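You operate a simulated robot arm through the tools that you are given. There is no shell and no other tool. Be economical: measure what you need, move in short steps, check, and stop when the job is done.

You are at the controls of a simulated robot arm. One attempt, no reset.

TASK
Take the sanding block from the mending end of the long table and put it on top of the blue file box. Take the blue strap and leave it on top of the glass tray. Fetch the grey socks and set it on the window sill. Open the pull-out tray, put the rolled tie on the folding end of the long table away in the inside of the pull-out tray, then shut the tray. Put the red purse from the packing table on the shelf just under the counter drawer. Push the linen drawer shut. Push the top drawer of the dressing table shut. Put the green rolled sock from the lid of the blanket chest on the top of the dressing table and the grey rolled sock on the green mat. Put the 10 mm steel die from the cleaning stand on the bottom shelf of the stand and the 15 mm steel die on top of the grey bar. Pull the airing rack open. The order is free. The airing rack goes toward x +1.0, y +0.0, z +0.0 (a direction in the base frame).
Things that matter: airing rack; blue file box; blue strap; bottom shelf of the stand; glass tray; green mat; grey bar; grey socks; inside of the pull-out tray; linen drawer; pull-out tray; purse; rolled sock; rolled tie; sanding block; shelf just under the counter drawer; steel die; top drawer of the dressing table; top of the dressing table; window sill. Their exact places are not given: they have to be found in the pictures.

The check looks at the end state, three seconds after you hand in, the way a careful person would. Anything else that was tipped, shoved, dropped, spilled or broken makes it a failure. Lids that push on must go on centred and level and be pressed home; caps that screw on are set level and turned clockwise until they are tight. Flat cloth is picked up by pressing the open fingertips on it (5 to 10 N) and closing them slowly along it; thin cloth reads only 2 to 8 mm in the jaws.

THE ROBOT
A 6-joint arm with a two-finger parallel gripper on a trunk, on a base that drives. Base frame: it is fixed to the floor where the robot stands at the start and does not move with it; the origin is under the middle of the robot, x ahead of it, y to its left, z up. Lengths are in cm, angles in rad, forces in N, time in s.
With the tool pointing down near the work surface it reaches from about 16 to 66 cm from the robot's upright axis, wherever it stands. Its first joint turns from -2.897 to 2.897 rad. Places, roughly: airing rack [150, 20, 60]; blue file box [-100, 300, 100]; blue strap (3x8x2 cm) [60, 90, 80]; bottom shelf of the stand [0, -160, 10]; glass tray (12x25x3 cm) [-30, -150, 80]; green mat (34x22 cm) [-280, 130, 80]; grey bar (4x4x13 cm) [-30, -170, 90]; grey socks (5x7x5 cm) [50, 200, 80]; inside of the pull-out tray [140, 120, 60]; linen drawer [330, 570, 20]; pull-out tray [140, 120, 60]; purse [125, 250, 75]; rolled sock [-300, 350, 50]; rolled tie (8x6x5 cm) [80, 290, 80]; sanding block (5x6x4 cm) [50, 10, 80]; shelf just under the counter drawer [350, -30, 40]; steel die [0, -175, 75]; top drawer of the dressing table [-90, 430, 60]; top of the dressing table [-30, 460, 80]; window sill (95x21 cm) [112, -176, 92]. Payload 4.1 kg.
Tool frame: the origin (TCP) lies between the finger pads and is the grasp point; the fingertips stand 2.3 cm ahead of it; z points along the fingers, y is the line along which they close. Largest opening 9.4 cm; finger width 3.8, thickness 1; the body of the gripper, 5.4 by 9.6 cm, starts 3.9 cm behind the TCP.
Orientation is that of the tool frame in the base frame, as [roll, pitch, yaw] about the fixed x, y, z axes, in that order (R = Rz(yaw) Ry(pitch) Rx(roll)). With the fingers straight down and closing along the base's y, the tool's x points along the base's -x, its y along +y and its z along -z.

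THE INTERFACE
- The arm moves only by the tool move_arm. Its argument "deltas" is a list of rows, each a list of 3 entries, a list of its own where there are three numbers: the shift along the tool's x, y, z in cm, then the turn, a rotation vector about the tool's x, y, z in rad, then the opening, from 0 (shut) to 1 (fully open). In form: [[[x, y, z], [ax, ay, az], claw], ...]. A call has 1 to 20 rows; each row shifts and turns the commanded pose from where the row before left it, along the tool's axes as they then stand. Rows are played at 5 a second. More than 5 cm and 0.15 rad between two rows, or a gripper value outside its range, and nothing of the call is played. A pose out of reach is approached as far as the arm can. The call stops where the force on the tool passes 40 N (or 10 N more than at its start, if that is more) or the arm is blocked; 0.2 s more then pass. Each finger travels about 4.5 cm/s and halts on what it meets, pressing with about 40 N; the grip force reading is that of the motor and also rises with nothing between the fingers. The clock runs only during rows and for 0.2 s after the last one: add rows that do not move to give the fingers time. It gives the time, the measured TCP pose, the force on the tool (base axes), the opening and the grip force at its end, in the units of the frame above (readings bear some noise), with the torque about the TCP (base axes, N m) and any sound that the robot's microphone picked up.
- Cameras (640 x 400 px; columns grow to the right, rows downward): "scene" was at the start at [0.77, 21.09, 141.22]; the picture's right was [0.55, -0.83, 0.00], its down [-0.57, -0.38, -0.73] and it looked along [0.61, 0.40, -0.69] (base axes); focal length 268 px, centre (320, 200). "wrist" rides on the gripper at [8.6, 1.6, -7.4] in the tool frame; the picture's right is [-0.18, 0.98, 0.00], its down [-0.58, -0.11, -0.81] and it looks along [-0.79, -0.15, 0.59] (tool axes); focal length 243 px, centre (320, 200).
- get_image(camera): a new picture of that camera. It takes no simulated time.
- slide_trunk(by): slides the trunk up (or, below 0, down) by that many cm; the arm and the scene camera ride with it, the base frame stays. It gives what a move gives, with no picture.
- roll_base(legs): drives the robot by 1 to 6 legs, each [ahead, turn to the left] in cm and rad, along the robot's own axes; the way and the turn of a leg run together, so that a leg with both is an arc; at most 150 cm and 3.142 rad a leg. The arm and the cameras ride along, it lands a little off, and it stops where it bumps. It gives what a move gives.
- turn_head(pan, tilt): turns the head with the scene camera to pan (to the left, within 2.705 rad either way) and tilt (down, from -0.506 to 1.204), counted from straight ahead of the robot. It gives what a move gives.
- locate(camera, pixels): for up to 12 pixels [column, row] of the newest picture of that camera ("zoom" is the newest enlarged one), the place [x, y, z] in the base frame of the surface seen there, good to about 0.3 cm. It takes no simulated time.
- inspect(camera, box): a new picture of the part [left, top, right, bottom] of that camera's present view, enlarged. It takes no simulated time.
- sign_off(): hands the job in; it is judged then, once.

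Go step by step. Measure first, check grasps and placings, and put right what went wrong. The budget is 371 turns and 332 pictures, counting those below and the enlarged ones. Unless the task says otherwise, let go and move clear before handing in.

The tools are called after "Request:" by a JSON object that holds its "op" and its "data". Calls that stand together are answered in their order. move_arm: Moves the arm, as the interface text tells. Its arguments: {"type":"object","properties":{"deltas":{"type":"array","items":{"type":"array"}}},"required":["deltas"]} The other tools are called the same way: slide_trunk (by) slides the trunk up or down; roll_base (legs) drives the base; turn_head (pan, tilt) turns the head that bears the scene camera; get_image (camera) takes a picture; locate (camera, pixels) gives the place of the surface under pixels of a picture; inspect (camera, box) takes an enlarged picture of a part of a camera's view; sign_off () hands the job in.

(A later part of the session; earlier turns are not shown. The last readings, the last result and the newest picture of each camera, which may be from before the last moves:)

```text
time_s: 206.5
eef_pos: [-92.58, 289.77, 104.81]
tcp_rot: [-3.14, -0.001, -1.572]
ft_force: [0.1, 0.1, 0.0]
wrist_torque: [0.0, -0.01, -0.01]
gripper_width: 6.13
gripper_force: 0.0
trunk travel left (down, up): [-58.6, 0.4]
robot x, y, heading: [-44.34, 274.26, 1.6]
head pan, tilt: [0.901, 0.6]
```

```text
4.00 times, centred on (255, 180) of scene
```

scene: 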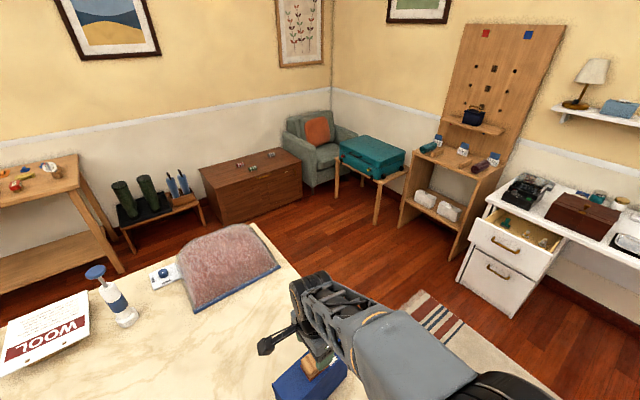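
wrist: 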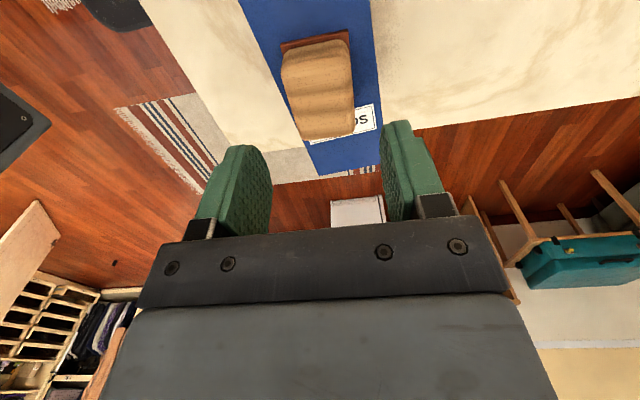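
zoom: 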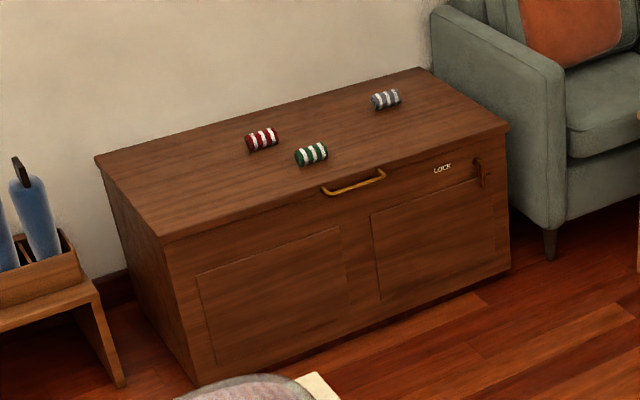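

Request:
{"op": "move_arm", "data": {"deltas": [[[-4.48, -1.42, 0], [0, 0, 0.0945], 0.6], [[-4.48, -1.42, 0], [0, 0, 0.0945], 0.6], [[-4.48, -1.42, 0], [0, 0, 0.0945], 0.6], [[-4.48, -1.42, 0], [0, 0, 0.0945], 0.6], [[-4.48, -1.42, 0], [0, 0, 0.0945], 0.6], [[-4.48, -1.42, 0], [0, 0, 0.0945], 0.6], [[-4.48, -1.42, 0], [0, 0, 0.0945], 0.6], [[-4.48, -1.42, 0], [0, 0, 0.0945], 0.6], [[-4.48, -1.42, 0], [0, 0, 0.0945], 0.6], [[-4.48, -1.42, 0], [0, 0, 0.0945], 0.6], [[-4.48, -1.42, 0], [0, 0, 0.0945], 0.6], [[-4.48, -1.42, 0], [0, 0, 0.0945], 0.6]]}}

Request:
{"op": "roll_base", "data": {"legs": [[76, 0], [0, 1.54], [90, 0], [98, 0]]}}

Request:
{"op": "turn_head", "data": {"pan": 0.0, "tilt": 0.9}}

Request:
{"op": "get_image", "data": {"camera": "scene"}}

```text
time_s: 209.1
eef_pos: [-53.03, 326.26, 104.76]
tcp_rot: [-3.14, 0.001, -2.706]
ft_force: [0.1, 0.7, -1.2]
wrist_torque: [0.0, -0.02, 0.0]
gripper_width: 5.65
gripper_force: 0.1
trunk travel left (down, up): [-58.6, 0.4]
robot x, y, heading: [-44.07, 274.21, 1.6]
head pan, tilt: [0.901, 0.6]
```

```text
time_s: 225.9
eef_pos: [-286.77, 343.19, 104.77]
tcp_rot: [-3.14, -0.002, -1.16]
ft_force: [0.2, 0.3, -0.5]
wrist_torque: [-0.02, -0.02, -0.02]
gripper_width: 5.64
gripper_force: 0.0
trunk travel left (down, up): [-58.6, 0.4]
robot x, y, heading: [-234.2, 350.75, -3.139]
head pan, tilt: [0.901, 0.6]
```

```text
time_s: 227.1
eef_pos: [-286.68, 343.23, 104.68]
tcp_rot: [-3.14, 0.001, -1.161]
ft_force: [0.2, -0.2, 0.5]
wrist_torque: [0.03, -0.01, -0.03]
gripper_width: 5.63
gripper_force: 0.0
trunk travel left (down, up): [-58.6, 0.4]
robot x, y, heading: [-234.62, 350.34, -3.134]
head pan, tilt: [0.0, 0.901]
```

```text
243 pictures are left
```

scene: 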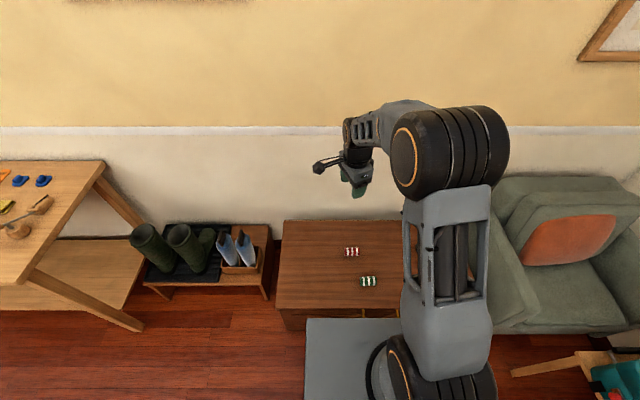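

Request:
{"op": "locate", "data": {"camera": "scene", "pixels": [[368, 281], [361, 282], [376, 281], [368, 276], [368, 287], [352, 252], [310, 300], [400, 310]]}}

Request:
{"op": "slide_trunk", "data": {"by": -38}}

Request:
{"op": "get_image", "data": {"camera": "scene"}}

Request:
{"op": "get_image", "data": {"camera": "wrist"}}

```text
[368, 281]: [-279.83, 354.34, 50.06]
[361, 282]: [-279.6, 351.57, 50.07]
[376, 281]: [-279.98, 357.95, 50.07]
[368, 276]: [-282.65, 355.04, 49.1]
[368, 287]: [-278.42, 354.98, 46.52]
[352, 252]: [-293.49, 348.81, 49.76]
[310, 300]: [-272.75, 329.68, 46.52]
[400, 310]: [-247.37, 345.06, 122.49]
```

```text
time_s: 230.8
eef_pos: [-286.78, 343.2, 66.79]
tcp_rot: [-3.14, 0.0, -1.16]
ft_force: [0.1, -0.9, 0.4]
wrist_torque: [-0.01, -0.03, -0.03]
gripper_width: 5.64
gripper_force: 0.0
trunk travel left (down, up): [-20.6, 38.4]
robot x, y, heading: [-234.2, 350.63, -3.133]
head pan, tilt: [0.0, 0.901]
```

```text
242 pictures are left
```

scene: 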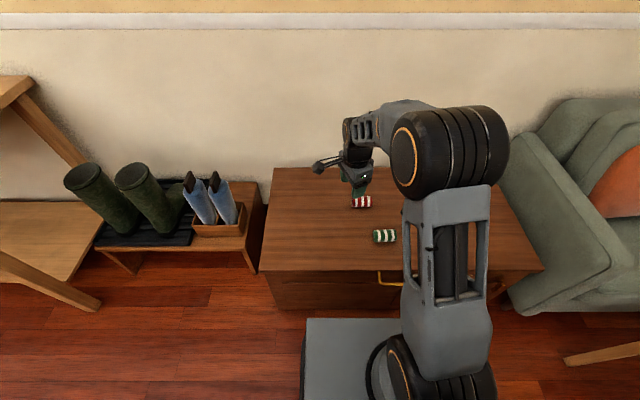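

```text
241 pictures are left
```

wrist: 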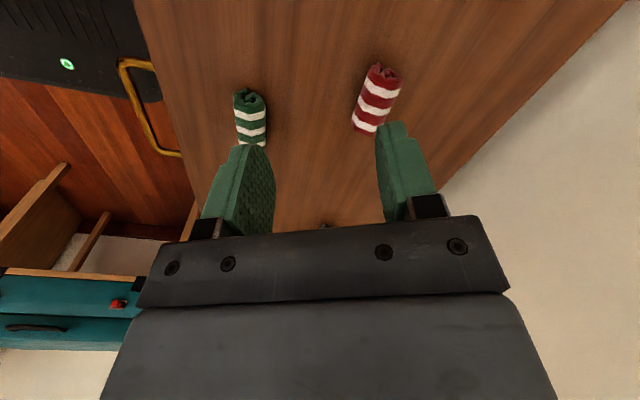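

Request:
{"op": "move_arm", "data": {"deltas": [[[0, 0, 0], [0, 0, 0.137], 0.7], [[0, 0, 0], [0, 0, 0.137], 0.7], [[0, 0, 0], [0, 0, 0.137], 0.7], [[-3.87, -2.17, 0], [0, 0, 0], 0.7], [[-3.87, -2.17, 0], [0, 0, 0], 0.7], [[-3.87, -2.17, 0], [0, 0, 0], 0.7], [[0, 0, 4.5], [0, 0, 0], 0.7], [[0, 0, 4.5], [0, 0, 0], 0.7], [[0, 0, 2], [0, 0, 0], 0.7], [[0, 0, 0], [0, 0, 0], 0.7]]}}

Request:
{"op": "get_image", "data": {"camera": "wrist"}}

```text
time_s: 233.0
eef_pos: [-280.11, 354.71, 55.7]
tcp_rot: [-3.139, 0.001, -1.573]
ft_force: [-1.2, 0.3, -0.5]
wrist_torque: [-0.03, -0.03, 0.01]
gripper_width: 6.57
gripper_force: 0.0
trunk travel left (down, up): [-20.6, 38.4]
robot x, y, heading: [-234.39, 350.49, -3.136]
head pan, tilt: [0.0, 0.901]
```

```text
240 pictures are left
```

wrist: 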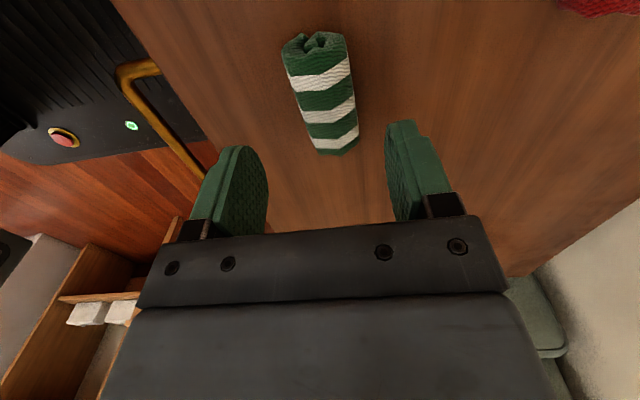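

Request:
{"op": "move_arm", "data": {"deltas": [[[0, 0, 3.5], [0, 0, -0.08], 0.7], [[0, 0, 3], [0, 0, 0], 0.7], [[0, 0, 0], [0, 0, 0], 0.5], [[0, 0, 0], [0, 0, 0], 0.3], [[0, 0, 0], [0, 0, 0], 0.15], [[0, 0, 0], [0, 0, 0], 0.15], [[0, 0, 0], [0, 0, 0], 0.15]]}}

Request:
{"op": "move_arm", "data": {"deltas": [[[0, 0, -3], [0, 0, 0], 0.15], [[0, 0, -4], [0, 0, 0], 0.15], [[0, 0, -4], [0, 0, 0], 0.15], [[0, 0, -4], [0, 0, 0], 0.15]]}}

Request:
{"op": "get_image", "data": {"camera": "wrist"}}

```text
time_s: 234.6
eef_pos: [-280.24, 354.84, 49.45]
tcp_rot: [-3.141, -0.002, -1.492]
ft_force: [0.7, 0.6, -0.1]
wrist_torque: [-0.01, 0.03, 0.01]
gripper_width: 4.55
gripper_force: 40.1
trunk travel left (down, up): [-20.6, 38.4]
robot x, y, heading: [-234.39, 350.9, -3.138]
head pan, tilt: [0.0, 0.901]
```

```text
time_s: 235.6
eef_pos: [-280.21, 354.61, 64.28]
tcp_rot: [-3.138, -0.001, -1.494]
ft_force: [0.0, 0.2, -0.2]
wrist_torque: [0.01, -0.01, 0.02]
gripper_width: 4.53
gripper_force: 39.8
trunk travel left (down, up): [-20.6, 38.4]
robot x, y, heading: [-234.43, 350.65, -3.14]
head pan, tilt: [0.0, 0.901]
```

```text
239 pictures are left
```

wrist: 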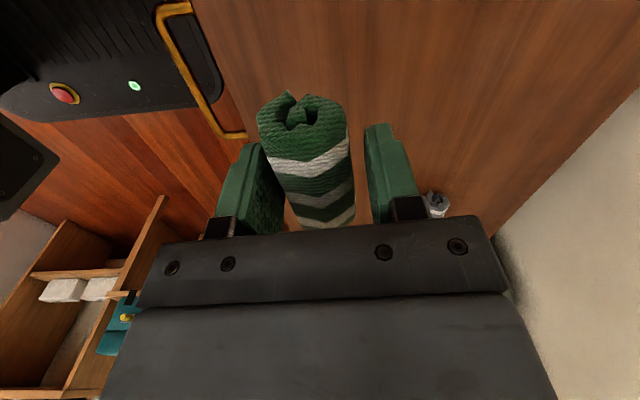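

Green sock held. Raise, back out the way I came and turn to the dressing table.

Request:
{"op": "slide_trunk", "data": {"by": 38}}

Request:
{"op": "roll_base", "data": {"legs": [[-100, 0], [-105, 0], [0, -1.571]]}}

Request:
{"op": "turn_head", "data": {"pan": 0.3, "tilt": 0.7}}

Request:
{"op": "get_image", "data": {"camera": "scene"}}

```text
time_s: 239.3
eef_pos: [-280.25, 354.76, 102.31]
tcp_rot: [-3.139, 0.001, -1.492]
ft_force: [-0.3, 0.9, -0.3]
wrist_torque: [-0.03, -0.02, -0.03]
gripper_width: 4.56
gripper_force: 40.1
trunk travel left (down, up): [-58.6, 0.4]
robot x, y, heading: [-233.98, 350.7, -3.136]
head pan, tilt: [0.0, 0.901]
```

```text
time_s: 253.1
eef_pos: [-28.97, 397.82, 102.19]
tcp_rot: [-3.139, -0.002, -3.071]
ft_force: [-0.2, -0.1, 0.3]
wrist_torque: [-0.01, 0.01, 0.01]
gripper_width: 4.52
gripper_force: 40.5
trunk travel left (down, up): [-58.6, 0.4]
robot x, y, heading: [-33.34, 352.11, 1.568]
head pan, tilt: [0.0, 0.901]
```

```text
time_s: 253.9
eef_pos: [-29.06, 397.84, 102.22]
tcp_rot: [-3.14, 0.003, -3.07]
ft_force: [-0.5, -0.4, -0.1]
wrist_torque: [-0.03, 0.02, -0.01]
gripper_width: 4.5
gripper_force: 39.8
trunk travel left (down, up): [-58.6, 0.4]
robot x, y, heading: [-33.41, 351.99, 1.564]
head pan, tilt: [0.3, 0.7]
```

```text
238 pictures are left
```

scene: 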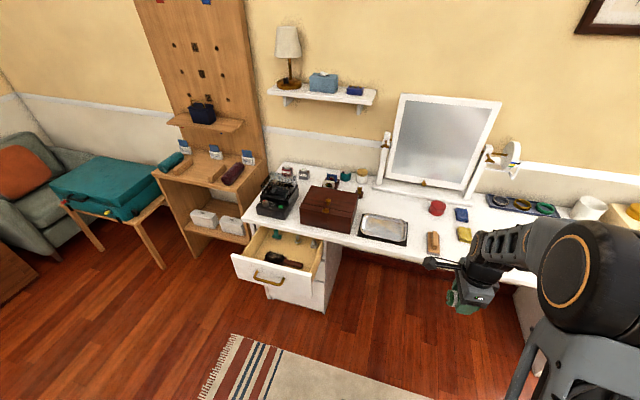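

Request:
{"op": "inspect", "data": {"camera": "scene", "box": [230, 150, 510, 325]}}

Request:
{"op": "locate", "data": {"camera": "scene", "pixels": [[418, 222], [405, 240], [365, 240], [432, 240], [420, 262], [408, 215], [265, 272], [250, 258], [300, 285], [325, 268], [475, 215], [390, 200]]}}

```text
2.29 times, centred on (370, 238) of scene
```

zoom: 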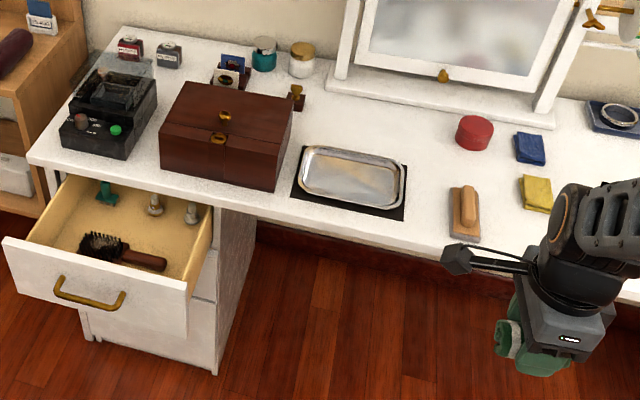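

```text
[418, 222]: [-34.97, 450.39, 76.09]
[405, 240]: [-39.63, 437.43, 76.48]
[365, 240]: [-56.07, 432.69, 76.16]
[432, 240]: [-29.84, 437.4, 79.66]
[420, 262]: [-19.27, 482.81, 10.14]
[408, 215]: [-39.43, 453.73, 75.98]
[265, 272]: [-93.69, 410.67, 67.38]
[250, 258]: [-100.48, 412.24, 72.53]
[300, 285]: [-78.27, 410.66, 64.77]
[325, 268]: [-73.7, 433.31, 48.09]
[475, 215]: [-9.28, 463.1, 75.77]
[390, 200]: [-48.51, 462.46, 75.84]
```

Table top z≈76; a free spot is near (-38, 454) between metal tray and red tin. Drive 45 cm closer.

Request:
{"op": "roll_base", "data": {"legs": [[45, 0]]}}

Request:
{"op": "get_image", "data": {"camera": "wrist"}}

Request:
{"op": "turn_head", "data": {"pan": 0.1, "tilt": 0.9}}

Request:
{"op": "get_image", "data": {"camera": "scene"}}

```text
time_s: 256.6
eef_pos: [-28.46, 442.58, 102.26]
tcp_rot: [-3.14, 0.002, -3.073]
ft_force: [-0.2, 0.4, -0.1]
wrist_torque: [-0.01, 0.04, 0.0]
gripper_width: 4.53
gripper_force: 39.9
trunk travel left (down, up): [-58.6, 0.4]
robot x, y, heading: [-33.12, 396.46, 1.562]
head pan, tilt: [0.3, 0.7]
```

```text
236 pictures are left
```

wrist: 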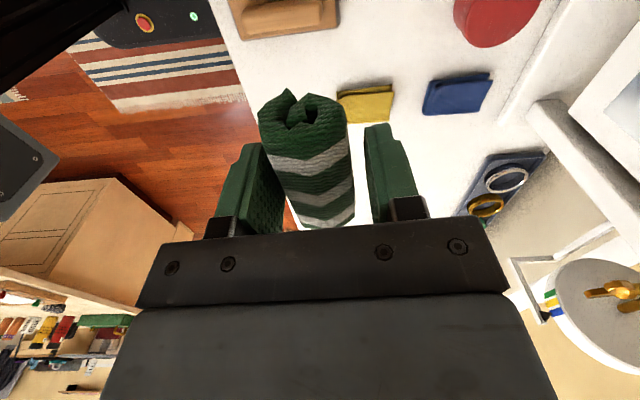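

```text
time_s: 257.4
eef_pos: [-28.46, 442.42, 102.31]
tcp_rot: [-3.14, 0.002, -3.075]
ft_force: [0.7, 0.4, -0.8]
wrist_torque: [0.01, -0.01, 0.02]
gripper_width: 4.53
gripper_force: 40.1
trunk travel left (down, up): [-58.6, 0.4]
robot x, y, heading: [-33.15, 396.77, 1.563]
head pan, tilt: [0.099, 0.901]
```

```text
235 pictures are left
```

scene: 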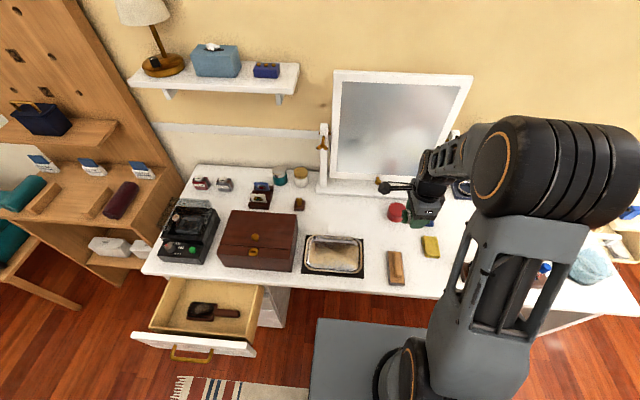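

Request:
{"op": "locate", "data": {"camera": "scene", "pixels": [[372, 222], [350, 212], [365, 238], [390, 213], [330, 194], [385, 196], [370, 205], [388, 252], [420, 290]]}}

```text
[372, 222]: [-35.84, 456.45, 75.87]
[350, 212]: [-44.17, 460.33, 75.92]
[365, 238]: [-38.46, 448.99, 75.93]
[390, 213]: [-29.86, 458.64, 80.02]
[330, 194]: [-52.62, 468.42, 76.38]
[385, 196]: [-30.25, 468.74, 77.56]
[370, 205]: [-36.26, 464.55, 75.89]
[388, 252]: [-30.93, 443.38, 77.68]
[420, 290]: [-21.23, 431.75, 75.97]
```

Request:
{"op": "move_arm", "data": {"deltas": [[[2.27, 3.55, 0], [0, 0, 0], 0.15], [[2.27, 3.55, 0], [0, 0, 0], 0.15], [[2.27, 3.55, 0], [0, 0, 0], 0.15], [[2.27, 3.55, 0], [0, 0, 0], 0.15], [[0, 0, 4], [0, 0, 0.06], 0.15], [[0, 0, 4], [0, 0, 0], 0.15], [[0, 0, 4], [0, 0, 0], 0.15], [[0, 0, 4], [0, 0, 0], 0.15], [[0, 0, 3.5], [0, 0, 0], 0.15], [[0, 0, 0], [0, 0, 0], 0.15]]}}

Request:
{"op": "get_image", "data": {"camera": "wrist"}}

Request:
{"op": "get_image", "data": {"camera": "scene"}}

```text
time_s: 259.6
eef_pos: [-38.35, 456.06, 82.92]
tcp_rot: [-3.139, 0.001, -3.134]
ft_force: [0.4, -0.2, -0.4]
wrist_torque: [0.01, -0.02, -0.02]
gripper_width: 4.51
gripper_force: 40.0
trunk travel left (down, up): [-58.6, 0.4]
robot x, y, heading: [-33.24, 396.79, 1.564]
head pan, tilt: [0.099, 0.901]
```

```text
234 pictures are left
```

wrist: 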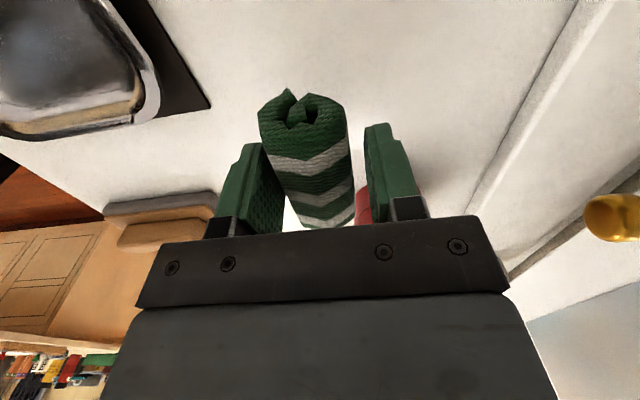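

```text
233 pictures are left
```

scene: 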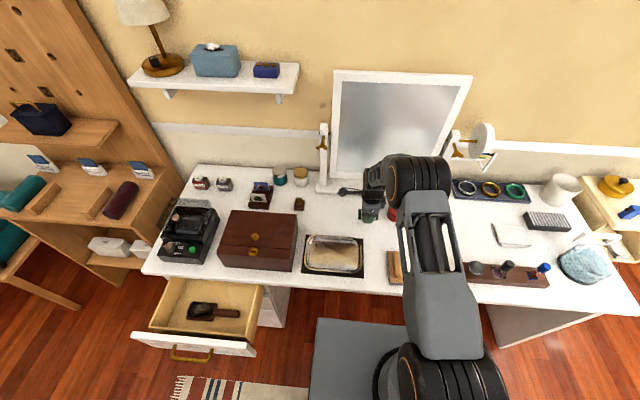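

Clear around; lower the last 4 cm and release.

Request:
{"op": "move_arm", "data": {"deltas": [[[0, 0, 2], [0, 0, 0], 0.15], [[0, 0, 1.6], [0, 0, 0], 0.15], [[0, 0, 0.3], [0, 0, 0], 0.15], [[0, 0, 0], [0, 0, 0], 0.15]]}}

Request:
{"op": "move_arm", "data": {"deltas": [[[0, 0, 0.1], [0, 0, 0], 0.45], [[0, 0, 0], [0, 0, 0], 0.6], [[0, 0, 0], [0, 0, 0], 0.65], [[0, 0, -3], [0, 0, 0], 0.65], [[0, 0, -4], [0, 0, 0], 0.65], [[0, 0, -4], [0, 0, 0], 0.65], [[0, 0, -4], [0, 0, 0], 0.65], [[0, 0, -4], [0, 0, 0], 0.65]]}}

Request:
{"op": "get_image", "data": {"camera": "wrist"}}

```text
time_s: 260.6
eef_pos: [-38.52, 455.99, 78.88]
tcp_rot: [3.141, 0.002, -3.134]
ft_force: [-0.7, -0.4, 2.2]
wrist_torque: [0.0, -0.01, -0.05]
gripper_width: 4.52
gripper_force: 39.3
trunk travel left (down, up): [-58.6, 0.4]
robot x, y, heading: [-32.93, 396.9, 1.561]
head pan, tilt: [0.099, 0.901]
```

```text
time_s: 262.4
eef_pos: [-38.69, 455.99, 97.74]
tcp_rot: [-3.139, 0.002, -3.135]
ft_force: [-0.4, 0.1, 1.2]
wrist_torque: [0.03, 0.0, -0.02]
gripper_width: 6.15
gripper_force: 0.0
trunk travel left (down, up): [-58.6, 0.4]
robot x, y, heading: [-33.16, 396.74, 1.563]
head pan, tilt: [0.099, 0.901]
```

```text
232 pictures are left
```

wrist: 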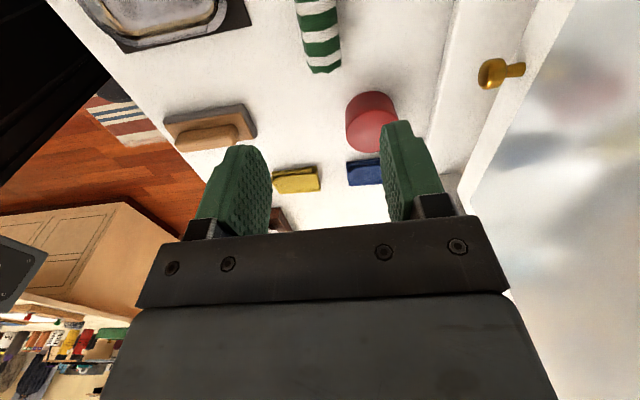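

Green sock placed. Next the open top drawer (front at y≈410.6, x −104…−76, z up to 72.5): reposition the base in front of it.

Request:
{"op": "roll_base", "data": {"legs": [[-46, 0], [0, 1.571], [58, 0], [0, -1.571]]}}

Request:
{"op": "turn_head", "data": {"pan": 0.2, "tilt": 0.8}}

Request:
{"op": "get_image", "data": {"camera": "scene"}}

```text
time_s: 275.7
eef_pos: [-97.91, 410.54, 97.67]
tcp_rot: [-3.14, 0.002, -3.136]
ft_force: [1.1, -0.3, 0.2]
wrist_torque: [0.01, 0.06, 0.03]
gripper_width: 6.13
gripper_force: 0.1
trunk travel left (down, up): [-58.6, 0.4]
robot x, y, heading: [-92.38, 351.34, 1.567]
head pan, tilt: [0.099, 0.901]
```

```text
time_s: 276.4
eef_pos: [-97.99, 410.55, 97.66]
tcp_rot: [-3.14, 0.002, -3.135]
ft_force: [0.5, -0.3, 0.0]
wrist_torque: [-0.01, 0.01, 0.0]
gripper_width: 6.1
gripper_force: 0.1
trunk travel left (down, up): [-58.6, 0.4]
robot x, y, heading: [-92.55, 351.14, 1.559]
head pan, tilt: [0.201, 0.799]
```

```text
231 pictures are left
```

scene: 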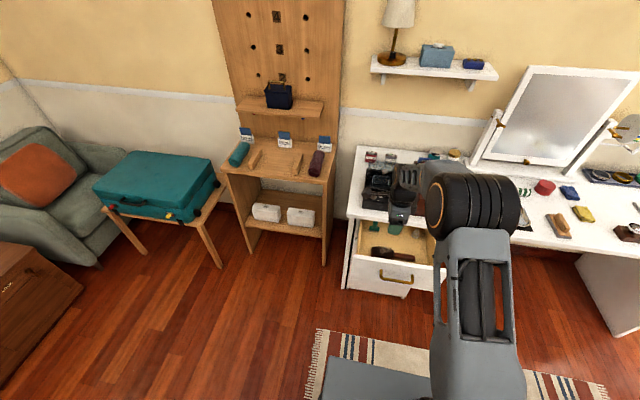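

Request:
{"op": "inspect", "data": {"camera": "scene", "box": [330, 190, 450, 310]}}

Request:
{"op": "locate", "data": {"camera": "scene", "pixels": [[352, 256], [347, 288], [430, 268], [396, 266], [384, 273], [405, 281], [400, 295], [396, 283], [355, 215], [415, 225]]}}

```text
3.33 times, centred on (390, 250) of scene
```

zoom: 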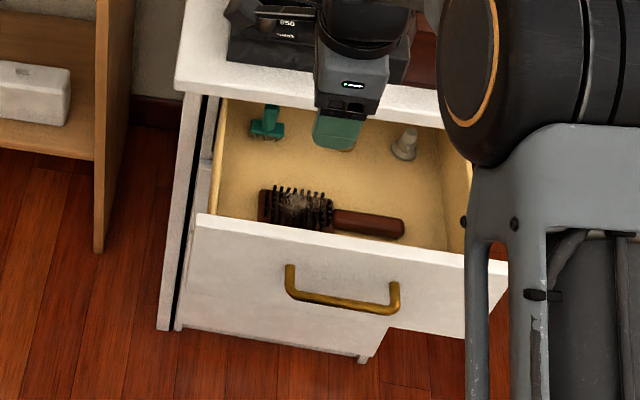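

```text
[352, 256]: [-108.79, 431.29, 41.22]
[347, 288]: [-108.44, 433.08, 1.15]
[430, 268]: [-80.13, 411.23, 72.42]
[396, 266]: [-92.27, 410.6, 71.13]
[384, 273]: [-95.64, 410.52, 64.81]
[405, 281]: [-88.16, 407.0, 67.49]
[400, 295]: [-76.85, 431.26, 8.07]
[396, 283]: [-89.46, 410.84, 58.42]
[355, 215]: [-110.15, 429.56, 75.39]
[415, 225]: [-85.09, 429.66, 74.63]
```

Request:
{"op": "roll_base", "data": {"legs": [[7, 0]]}}

Request:
{"op": "move_arm", "data": {"deltas": [[[-3.2, -3.5, 0], [0, 0, 0], 0.3], [[-3.2, -3.5, 0], [0, 0, 0], 0.1], [[-3.2, -3.5, 0], [0, 0, 0], 0.0], [[-3.2, -3.5, 0], [0, 0, 0], 0.0], [[-3.2, -3.5, 0], [0, 0, 0], 0.0], [[0, 0, 0], [-0.143, 0, 0], 0.0], [[0, 0, 0], [-0.143, 0, 0], 0.0], [[0, 0, 0], [-0.143, 0, 0], 0.0], [[0, 0, 0], [-0.143, 0, 0], 0.0], [[0, 0, 0], [-0.143, 0, 0], 0.0], [[0, 0, 0], [-0.143, 0, 0], 0.0], [[0, 0, 0], [-0.143, 0, 0], 0.0]]}}

Request:
{"op": "slide_trunk", "data": {"by": -26}}

Request:
{"op": "get_image", "data": {"camera": "wrist"}}

Request:
{"op": "get_image", "data": {"camera": "scene"}}

```text
time_s: 277.4
eef_pos: [-97.95, 417.6, 97.65]
tcp_rot: [-3.139, 0.004, -3.134]
ft_force: [-0.2, 0.6, 0.3]
wrist_torque: [0.0, -0.02, -0.01]
gripper_width: 6.1
gripper_force: 0.1
trunk travel left (down, up): [-58.6, 0.4]
robot x, y, heading: [-92.44, 358.17, 1.559]
head pan, tilt: [0.201, 0.799]
```

```text
time_s: 280.0
eef_pos: [-82.29, 400.36, 97.54]
tcp_rot: [2.226, -0.035, -3.119]
ft_force: [-0.2, -0.5, -0.4]
wrist_torque: [0.04, 0.0, -0.03]
gripper_width: 0.0
gripper_force: 40.3
out of reach, approached as far as the arm can: row 9, 12
trunk travel left (down, up): [-58.6, 0.4]
robot x, y, heading: [-92.49, 358.15, 1.559]
head pan, tilt: [0.201, 0.799]
```

```text
time_s: 282.7
eef_pos: [-82.31, 400.33, 71.55]
tcp_rot: [2.228, -0.036, -3.115]
ft_force: [0.1, 0.7, 0.7]
wrist_torque: [-0.01, 0.0, -0.01]
gripper_width: 0.0
gripper_force: 40.1
trunk travel left (down, up): [-32.6, 26.4]
robot x, y, heading: [-92.37, 358.25, 1.564]
head pan, tilt: [0.201, 0.799]
```

```text
229 pictures are left
```

wrist: 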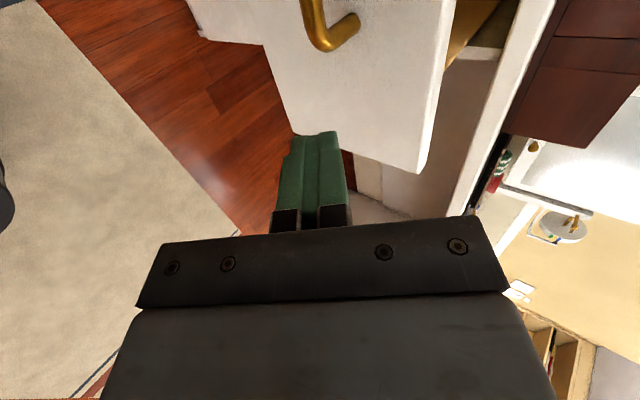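

```text
228 pictures are left
```

scene: 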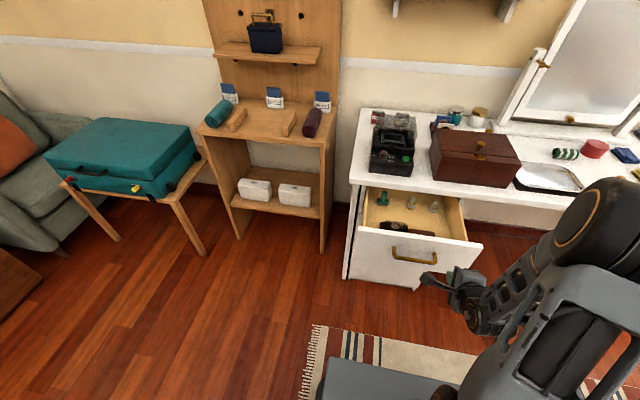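

Request:
{"op": "move_arm", "data": {"deltas": [[[0.8, -0.14, 3.25], [0, 0, 0], 0.0], [[0.8, -0.14, 3.25], [0, 0, 0], 0.0], [[0, 0, 0], [0, 0, 0], 0.0]]}}

Request:
{"op": "get_image", "data": {"camera": "wrist"}}

```text
time_s: 283.5
eef_pos: [-84.24, 405.05, 67.46]
tcp_rot: [2.227, -0.036, -3.117]
ft_force: [-0.2, -0.1, 0.2]
wrist_torque: [0.01, 0.02, -0.03]
gripper_width: 0.02
gripper_force: 40.4
trunk travel left (down, up): [-32.6, 26.4]
robot x, y, heading: [-92.34, 358.25, 1.56]
head pan, tilt: [0.201, 0.799]
```

```text
227 pictures are left
```

wrist: 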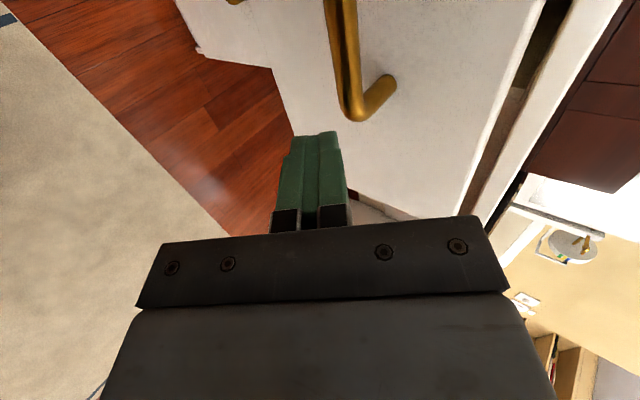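

Request:
{"op": "move_arm", "data": {"deltas": [[[0, 1.22, 1.59], [0, 0, 0], 0.0], [[0, 1.22, 1.59], [0, 0, 0], 0.0], [[0, 1.22, 1.59], [0, 0, 0], 0.0], [[0, 1.22, 1.59], [0, 0, 0], 0.0], [[0, 1.22, 1.59], [0, 0, 0], 0.0], [[0, 1.22, 1.59], [0, 0, 0], 0.0]]}}

Request:
{"op": "get_image", "data": {"camera": "scene"}}

```text
time_s: 284.9
eef_pos: [-84.65, 417.27, 67.48]
tcp_rot: [2.224, -0.037, -3.118]
ft_force: [0.3, 0.2, -0.6]
wrist_torque: [-0.01, -0.01, -0.02]
gripper_width: 0.0
gripper_force: 40.1
trunk travel left (down, up): [-32.6, 26.4]
robot x, y, heading: [-92.5, 358.35, 1.561]
head pan, tilt: [0.201, 0.799]
```

```text
226 pictures are left
```

scene: 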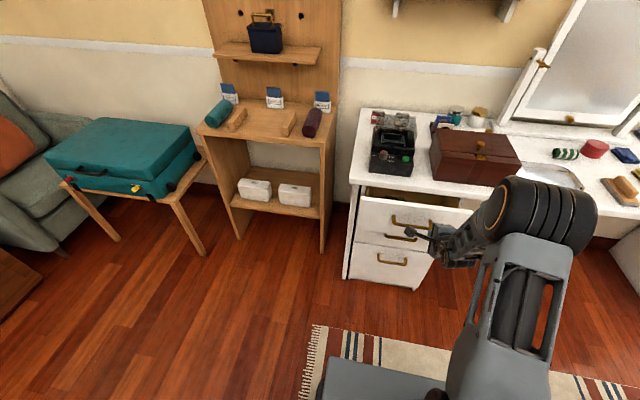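

Request:
{"op": "move_arm", "data": {"deltas": [[[0, 0.92, 1.19], [0, 0, 0], 0.0], [[0, 0.92, 1.19], [0, 0, 0], 0.0], [[0, 0.92, 1.19], [0, 0, 0], 0.0], [[0, 0.92, 1.19], [0, 0, 0], 0.0]]}}

```text
time_s: 285.9
eef_pos: [-84.67, 423.49, 67.32]
tcp_rot: [2.227, -0.037, -3.117]
ft_force: [-0.2, 0.4, -0.1]
wrist_torque: [0.01, 0.0, -0.03]
gripper_width: 0.01
gripper_force: 40.4
trunk travel left (down, up): [-32.6, 26.4]
robot x, y, heading: [-92.41, 358.17, 1.563]
head pan, tilt: [0.201, 0.799]
```

Request:
{"op": "move_arm", "data": {"deltas": [[[0, 0.61, 0.79], [0, 0, 0], 0.0], [[0, 0.61, 0.79], [0, 0, 0], 0.0], [[0, 0.61, 0.79], [0, 0, 0], 0.0], [[0, 0.61, 0.79], [0, 0, 0], 0.0], [[0, 0.61, 0.79], [0, 0, 0], 0.0]]}}

Request:
{"op": "get_image", "data": {"camera": "scene"}}

```text
time_s: 286.6
eef_pos: [-84.67, 425.45, 66.83]
tcp_rot: [2.241, -0.035, -3.12]
ft_force: [-0.2, 0.1, -0.1]
wrist_torque: [0.01, 0.0, -0.02]
gripper_width: 0.0
gripper_force: 39.6
trunk travel left (down, up): [-32.6, 26.4]
robot x, y, heading: [-92.29, 358.03, 1.559]
head pan, tilt: [0.201, 0.799]
stopped in row 3: the force on the tool passed its limit (the readings are from after the stop); the commanded pose is now the measured one
```

```text
225 pictures are left
```

scene: 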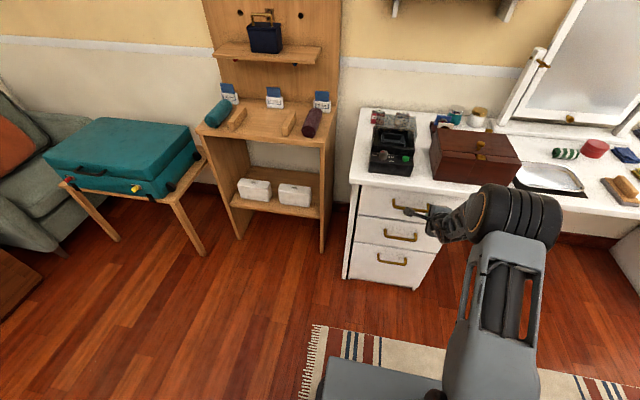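

Request:
{"op": "inspect", "data": {"camera": "scene", "box": [330, 170, 450, 300]}}

Request:
{"op": "locate", "data": {"camera": "scene", "pixels": [[375, 200], [375, 230], [370, 262], [420, 228], [380, 190], [352, 235]]}}

```text
3.08 times, centred on (390, 235) of scene
```

zoom: 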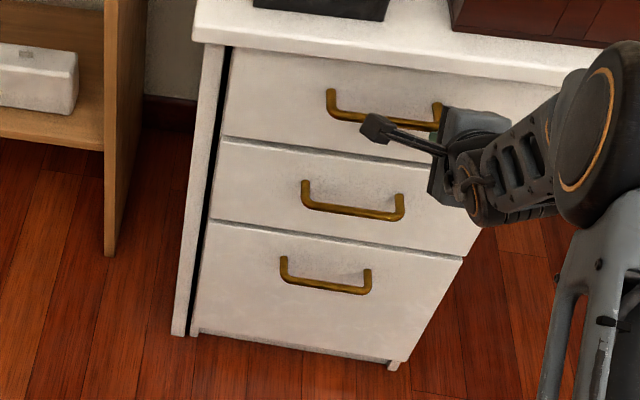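

```text
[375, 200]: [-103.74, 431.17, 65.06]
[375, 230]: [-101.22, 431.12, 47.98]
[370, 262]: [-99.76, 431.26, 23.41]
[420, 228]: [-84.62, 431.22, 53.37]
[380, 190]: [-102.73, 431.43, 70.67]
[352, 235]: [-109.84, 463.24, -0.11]
```

The top drawer is flush with the others (all at y≈431.2). Back away, restore the tool, and go for the grey sock.

Request:
{"op": "roll_base", "data": {"legs": [[-18, 0]]}}

Request:
{"op": "move_arm", "data": {"deltas": [[[0, 0, -3], [0.143, 0, 0], 0.3], [[0, 0, -3], [0.143, 0, 0], 0.6], [[0, 0, -3], [0.143, 0, 0], 0.7], [[0, 0, 0], [0.143, 0, 0], 0.7], [[0, 0, 0], [0.143, 0, 0], 0.7], [[0, 0, 0], [0.143, 0, 0], 0.7], [[0, 0, 0], [0.042, -0.03, 0], 0.7], [[0, -3, 0], [0, 0, 0], 0.7], [[0, -3, 0], [0, 0, 0], 0.7], [[0, 0, -4], [0, 0, 0], 0.7]]}}

Request:
{"op": "slide_trunk", "data": {"by": 22}}

Request:
{"op": "turn_head", "data": {"pan": 1.45, "tilt": 0.6}}

Request:
{"op": "get_image", "data": {"camera": "scene"}}

```text
time_s: 288.1
eef_pos: [-84.77, 407.15, 67.07]
tcp_rot: [2.24, -0.037, -3.118]
ft_force: [-0.3, 0.5, 0.3]
wrist_torque: [-0.01, 0.0, 0.0]
gripper_width: 0.0
gripper_force: 40.3
trunk travel left (down, up): [-32.6, 26.4]
robot x, y, heading: [-92.38, 339.65, 1.56]
head pan, tilt: [0.201, 0.799]
```

```text
time_s: 290.3
eef_pos: [-84.67, 395.78, 75.65]
tcp_rot: [3.078, -0.028, -3.105]
ft_force: [0.0, 0.3, 0.7]
wrist_torque: [0.01, 0.0, 0.0]
gripper_width: 6.58
gripper_force: 0.0
out of reach, approached as far as the arm can: row 2, 3
trunk travel left (down, up): [-32.6, 26.4]
robot x, y, heading: [-92.44, 339.76, 1.56]
head pan, tilt: [0.201, 0.799]
```

```text
time_s: 292.6
eef_pos: [-84.81, 395.67, 97.63]
tcp_rot: [3.076, -0.029, -3.104]
ft_force: [-0.4, 0.2, -0.1]
wrist_torque: [0.03, 0.0, -0.05]
gripper_width: 6.58
gripper_force: 0.0
trunk travel left (down, up): [-54.6, 4.4]
robot x, y, heading: [-92.71, 340.17, 1.563]
head pan, tilt: [0.201, 0.799]
```

```text
time_s: 294.1
eef_pos: [-84.67, 395.88, 97.62]
tcp_rot: [3.076, -0.028, -3.106]
ft_force: [0.5, -0.3, -0.1]
wrist_torque: [0.0, 0.01, 0.03]
gripper_width: 6.57
gripper_force: 0.0
trunk travel left (down, up): [-54.6, 4.4]
robot x, y, heading: [-92.43, 340.01, 1.557]
head pan, tilt: [1.45, 0.6]
```

```text
223 pictures are left
```

scene: 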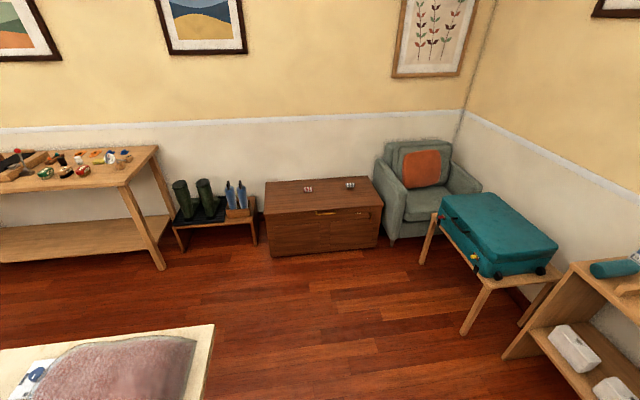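

Request:
{"op": "move_arm", "data": {"deltas": [[[0, 0, 0], [0.065, -0.028, 0], 0.7]]}}

Request:
{"op": "roll_base", "data": {"legs": [[0, 1.382], [75, 0], [72, 0], [0, 0.2]]}}

Request:
{"op": "slide_trunk", "data": {"by": -32}}

Request:
{"op": "turn_head", "data": {"pan": 0.0, "tilt": 0.9}}

Request:
{"op": "get_image", "data": {"camera": "scene"}}

```text
time_s: 294.5
eef_pos: [-84.71, 395.71, 97.64]
tcp_rot: [3.141, 0.001, -3.104]
ft_force: [-0.2, 0.0, -0.1]
wrist_torque: [-0.04, -0.01, -0.01]
gripper_width: 6.55
gripper_force: 0.2
trunk travel left (down, up): [-54.6, 4.4]
robot x, y, heading: [-92.54, 339.81, 1.563]
head pan, tilt: [1.45, 0.6]
```

```text
time_s: 306.3
eef_pos: [-294.31, 373.35, 97.76]
tcp_rot: [3.141, 0.0, -1.508]
ft_force: [-0.3, 0.6, -1.0]
wrist_torque: [0.02, 0.02, -0.01]
gripper_width: 6.57
gripper_force: 0.0
trunk travel left (down, up): [-54.6, 4.4]
robot x, y, heading: [-237.95, 367.3, -3.125]
head pan, tilt: [1.45, 0.6]
```

```text
time_s: 309.4
eef_pos: [-294.27, 373.33, 65.74]
tcp_rot: [-3.141, 0.0, -1.508]
ft_force: [1.1, -0.4, -0.6]
wrist_torque: [0.0, 0.03, 0.01]
gripper_width: 6.59
gripper_force: 0.1
trunk travel left (down, up): [-22.6, 36.4]
robot x, y, heading: [-238.36, 367.43, -3.125]
head pan, tilt: [1.45, 0.6]
```

```text
time_s: 311.0
eef_pos: [-294.32, 373.41, 65.74]
tcp_rot: [3.141, 0.0, -1.508]
ft_force: [-0.4, -0.6, 0.1]
wrist_torque: [-0.02, -0.01, 0.01]
gripper_width: 6.57
gripper_force: 0.0
trunk travel left (down, up): [-22.6, 36.4]
robot x, y, heading: [-237.96, 367.3, -3.123]
head pan, tilt: [0.0, 0.901]
```

```text
222 pictures are left
```

scene: 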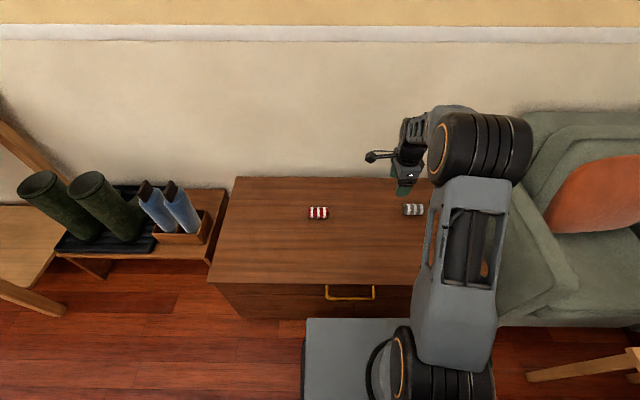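

Request:
{"op": "get_image", "data": {"camera": "wrist"}}

Request:
{"op": "locate", "data": {"camera": "scene", "pixels": [[413, 209], [406, 209], [422, 209], [413, 205], [430, 215]]}}

```text
221 pictures are left
```

wrist: 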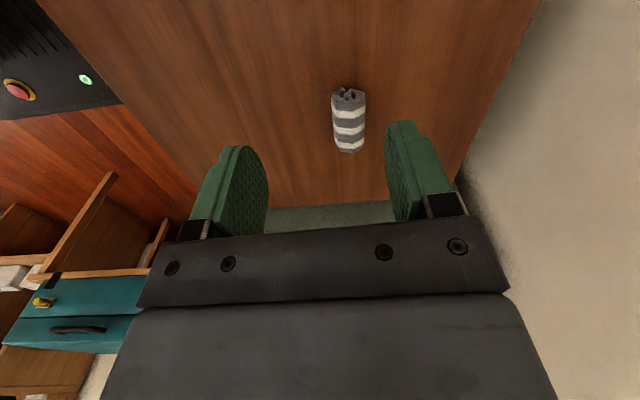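

```text
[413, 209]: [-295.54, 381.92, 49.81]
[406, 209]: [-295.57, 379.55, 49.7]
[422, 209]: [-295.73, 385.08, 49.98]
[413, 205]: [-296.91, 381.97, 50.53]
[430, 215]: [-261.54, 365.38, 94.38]
```

Request:
{"op": "locate", "data": {"camera": "wrist", "pixels": [[348, 95], [348, 145], [335, 115], [363, 115], [348, 120]]}}

```text
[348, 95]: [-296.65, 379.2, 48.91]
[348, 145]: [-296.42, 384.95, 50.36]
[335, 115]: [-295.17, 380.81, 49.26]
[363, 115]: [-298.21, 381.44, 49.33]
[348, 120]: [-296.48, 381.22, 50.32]
```

Request:
{"op": "move_arm", "data": {"deltas": [[[-4.35, 0.88, 0], [0, 0, 0], 0.7], [[-4.35, 0.88, 0], [0, 0, 0.05], 0.7], [[0, 0, 4], [0, 0, 0], 0.7], [[0, 0, 4], [0, 0, 0], 0.7], [[0, 0, 2], [0, 0, 0], 0.7], [[0, 0, 0], [0, 0, 0], 0.7]]}}

Request:
{"op": "get_image", "data": {"camera": "wrist"}}

```text
time_s: 312.4
eef_pos: [-296.57, 381.9, 55.82]
tcp_rot: [-3.14, 0.002, -1.558]
ft_force: [-0.8, -0.6, 0.7]
wrist_torque: [0.02, 0.01, 0.0]
gripper_width: 6.58
gripper_force: 0.2
trunk travel left (down, up): [-22.6, 36.4]
robot x, y, heading: [-238.41, 367.0, -3.125]
head pan, tilt: [0.0, 0.901]
```

```text
220 pictures are left
```

wrist: 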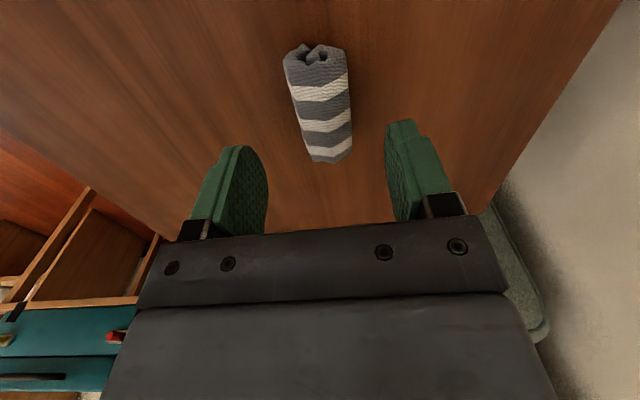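

Request:
{"op": "move_arm", "data": {"deltas": [[[0, 0, 3.5], [0, 0, -0.06], 0.7], [[0, 0, 2.9], [0, 0, 0], 0.7], [[0, 0, 0], [0, 0, 0], 0.5], [[0, 0, 0], [0, 0, 0], 0.3], [[0, 0, 0], [0, 0, 0], 0.15], [[0, 0, 0], [0, 0, 0], 0.15], [[0, 0, 0], [0, 0, 0], 0.15]]}}

Request:
{"op": "move_arm", "data": {"deltas": [[[0, 0, -3], [0, 0, 0], 0.15], [[0, 0, -4], [0, 0, 0], 0.15], [[0, 0, -4], [0, 0, 0], 0.15], [[0, 0, -4], [0, 0, 0], 0.15]]}}

Request:
{"op": "slide_trunk", "data": {"by": 36}}

Request:
{"op": "turn_head", "data": {"pan": 1.2, "tilt": 0.6}}

Request:
{"op": "get_image", "data": {"camera": "scene"}}

```text
time_s: 314.0
eef_pos: [-296.79, 382.22, 49.32]
tcp_rot: [-3.14, -0.001, -1.496]
ft_force: [-0.2, 0.6, 2.3]
wrist_torque: [0.02, -0.03, -0.04]
gripper_width: 4.68
gripper_force: 40.4
trunk travel left (down, up): [-22.6, 36.4]
robot x, y, heading: [-237.9, 367.02, -3.124]
head pan, tilt: [0.0, 0.901]
```

```text
time_s: 315.0
eef_pos: [-296.46, 382.07, 64.4]
tcp_rot: [3.14, 0.0, -1.497]
ft_force: [-0.1, 0.0, -1.1]
wrist_torque: [-0.03, -0.03, -0.01]
gripper_width: 4.58
gripper_force: 39.8
trunk travel left (down, up): [-22.6, 36.4]
robot x, y, heading: [-238.38, 366.76, -3.126]
head pan, tilt: [0.0, 0.901]
```

```text
time_s: 318.5
eef_pos: [-296.51, 382.12, 100.33]
tcp_rot: [3.141, -0.001, -1.497]
ft_force: [-0.5, -0.5, 0.2]
wrist_torque: [0.02, -0.03, 0.01]
gripper_width: 4.6
gripper_force: 40.1
trunk travel left (down, up): [-58.6, 0.4]
robot x, y, heading: [-237.93, 367.09, -3.123]
head pan, tilt: [0.0, 0.901]
```

```text
time_s: 319.9
eef_pos: [-296.61, 381.98, 100.47]
tcp_rot: [3.141, -0.002, -1.499]
ft_force: [0.1, 1.1, -1.3]
wrist_torque: [0.02, -0.01, -0.01]
gripper_width: 4.6
gripper_force: 40.5
trunk travel left (down, up): [-58.6, 0.4]
robot x, y, heading: [-237.97, 367.02, -3.124]
head pan, tilt: [1.201, 0.6]
```

```text
219 pictures are left
```

scene: 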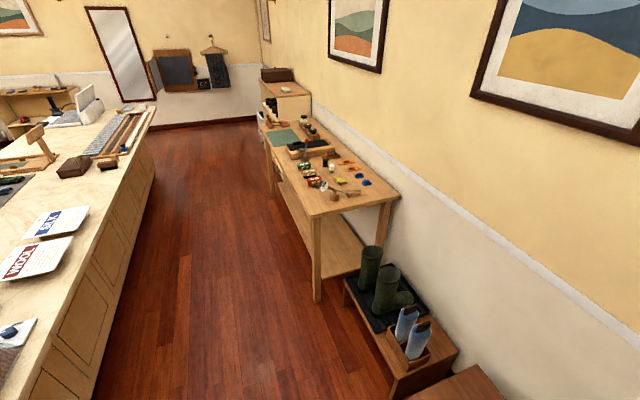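

Request:
{"op": "inspect", "data": {"camera": "scene", "box": [220, 90, 420, 215]}}

Request:
{"op": "locate", "data": {"camera": "zoom", "pixels": [[160, 130], [240, 125], [265, 165], [170, 175], [150, 165], [290, 385], [560, 310], [205, 150]]}}

Request:
{"op": "locate", "data": {"camera": "scene", "pixels": [[316, 300], [270, 190], [100, 330], [145, 180], [390, 395]]}}

```text
3.20 times, centred on (320, 152) of scene
```

zoom: 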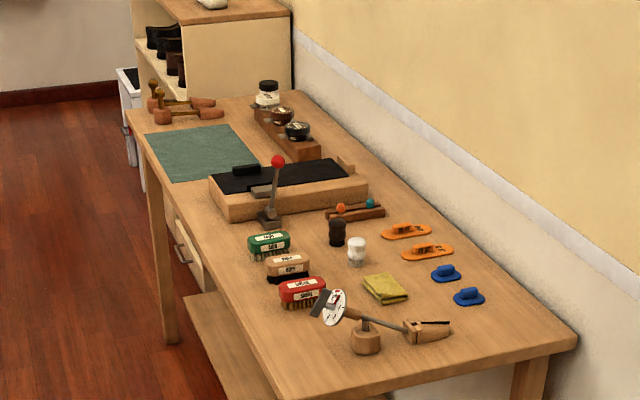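

```text
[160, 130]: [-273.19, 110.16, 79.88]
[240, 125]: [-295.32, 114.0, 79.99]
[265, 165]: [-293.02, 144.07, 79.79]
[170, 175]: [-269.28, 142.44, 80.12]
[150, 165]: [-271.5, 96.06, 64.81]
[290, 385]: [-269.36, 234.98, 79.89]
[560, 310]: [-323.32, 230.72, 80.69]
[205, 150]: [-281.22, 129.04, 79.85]
```

```text
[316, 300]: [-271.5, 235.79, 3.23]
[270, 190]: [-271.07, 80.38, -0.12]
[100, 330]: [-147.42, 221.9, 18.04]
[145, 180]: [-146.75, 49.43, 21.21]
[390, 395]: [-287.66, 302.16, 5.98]
```

Mat spans x −271…−296, y 110…144, z 80. Turn south and drive down the corridor to it.

Request:
{"op": "roll_base", "data": {"legs": [[0, 1.585], [120, 0], [120, 0]]}}

Request:
{"op": "turn_head", "data": {"pan": -1.4, "tilt": 0.9}}

Request:
{"op": "get_image", "data": {"camera": "scene"}}

```text
time_s: 335.5
eef_pos: [-255.37, 68.38, 100.25]
tcp_rot: [-3.141, -0.001, 0.06]
ft_force: [0.0, 0.0, 0.2]
wrist_torque: [0.0, 0.04, 0.0]
gripper_width: 4.6
gripper_force: 40.0
trunk travel left (down, up): [-58.6, 0.4]
robot x, y, heading: [-239.52, 126.92, -1.568]
head pan, tilt: [1.201, 0.6]
```

```text
time_s: 337.8
eef_pos: [-255.45, 68.33, 100.24]
tcp_rot: [3.141, 0.001, 0.06]
ft_force: [-0.3, 0.5, -0.8]
wrist_torque: [0.0, -0.02, 0.01]
gripper_width: 4.61
gripper_force: 39.8
trunk travel left (down, up): [-58.6, 0.4]
robot x, y, heading: [-239.17, 126.47, -1.562]
head pan, tilt: [-1.4, 0.901]
```

```text
217 pictures are left
```

scene: 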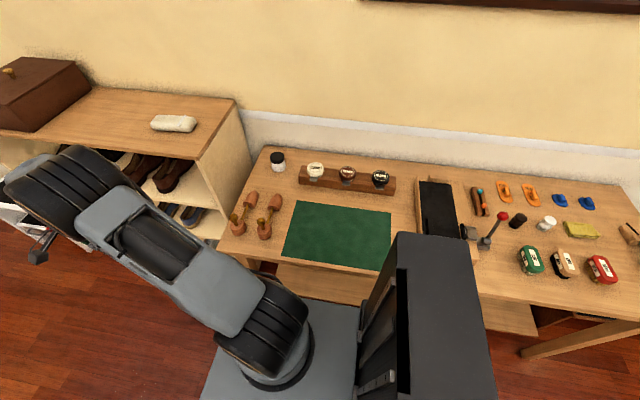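

Request:
{"op": "move_arm", "data": {"deltas": [[[1.6, -4.6, 0], [0, 0, 0], 0.15], [[1.6, -4.6, 0], [0, 0, 0], 0.15], [[1.6, -4.6, 0], [0, 0, 0], 0.15], [[-4.26, -1.45, 0], [0, 0, 0.1], 0.15], [[-4.26, -1.45, 0], [0, 0, 0.1], 0.15], [[-4.26, -1.45, 0], [0, 0, 0.1], 0.15], [[-4.26, -1.45, 0], [0, 0, 0.1], 0.15], [[-4.26, -1.45, 0], [0, 0, 0.1], 0.15], [[-4.26, -1.45, 0], [0, 0, 0.1], 0.15], [[-4.26, -1.45, 0], [0, 0, 0.1], 0.15], [[-4.26, -1.45, 0], [0, 0, 0.1], 0.15], [[-4.26, -1.45, 0], [0, 0, 0.1], 0.15], [[-4.26, -1.45, 0], [0, 0, 0.1], 0.15], [[-4.26, -1.45, 0], [0, 0, 0.1], 0.15], [[-4.26, -1.45, 0], [0, 0, 0.1], 0.15]]}}

Request:
{"op": "get_image", "data": {"camera": "wrist"}}

```text
time_s: 341.0
eef_pos: [-285.93, 119.78, 99.98]
tcp_rot: [3.14, -0.002, -1.143]
ft_force: [-0.2, 0.0, -0.7]
wrist_torque: [-0.01, 0.02, 0.03]
gripper_width: 4.59
gripper_force: 39.8
trunk travel left (down, up): [-58.6, 0.4]
robot x, y, heading: [-239.28, 126.46, -1.566]
head pan, tilt: [-1.4, 0.901]
```

```text
216 pictures are left
```

wrist: 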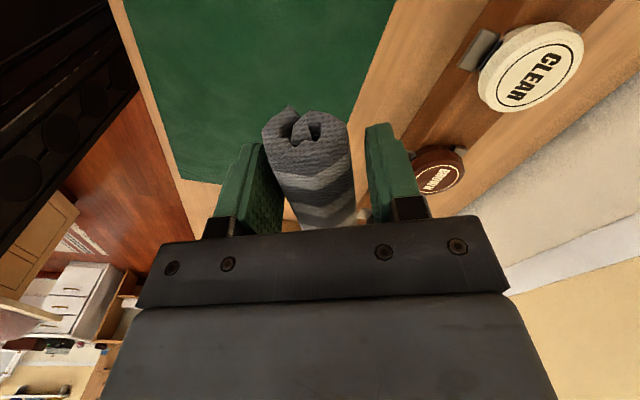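

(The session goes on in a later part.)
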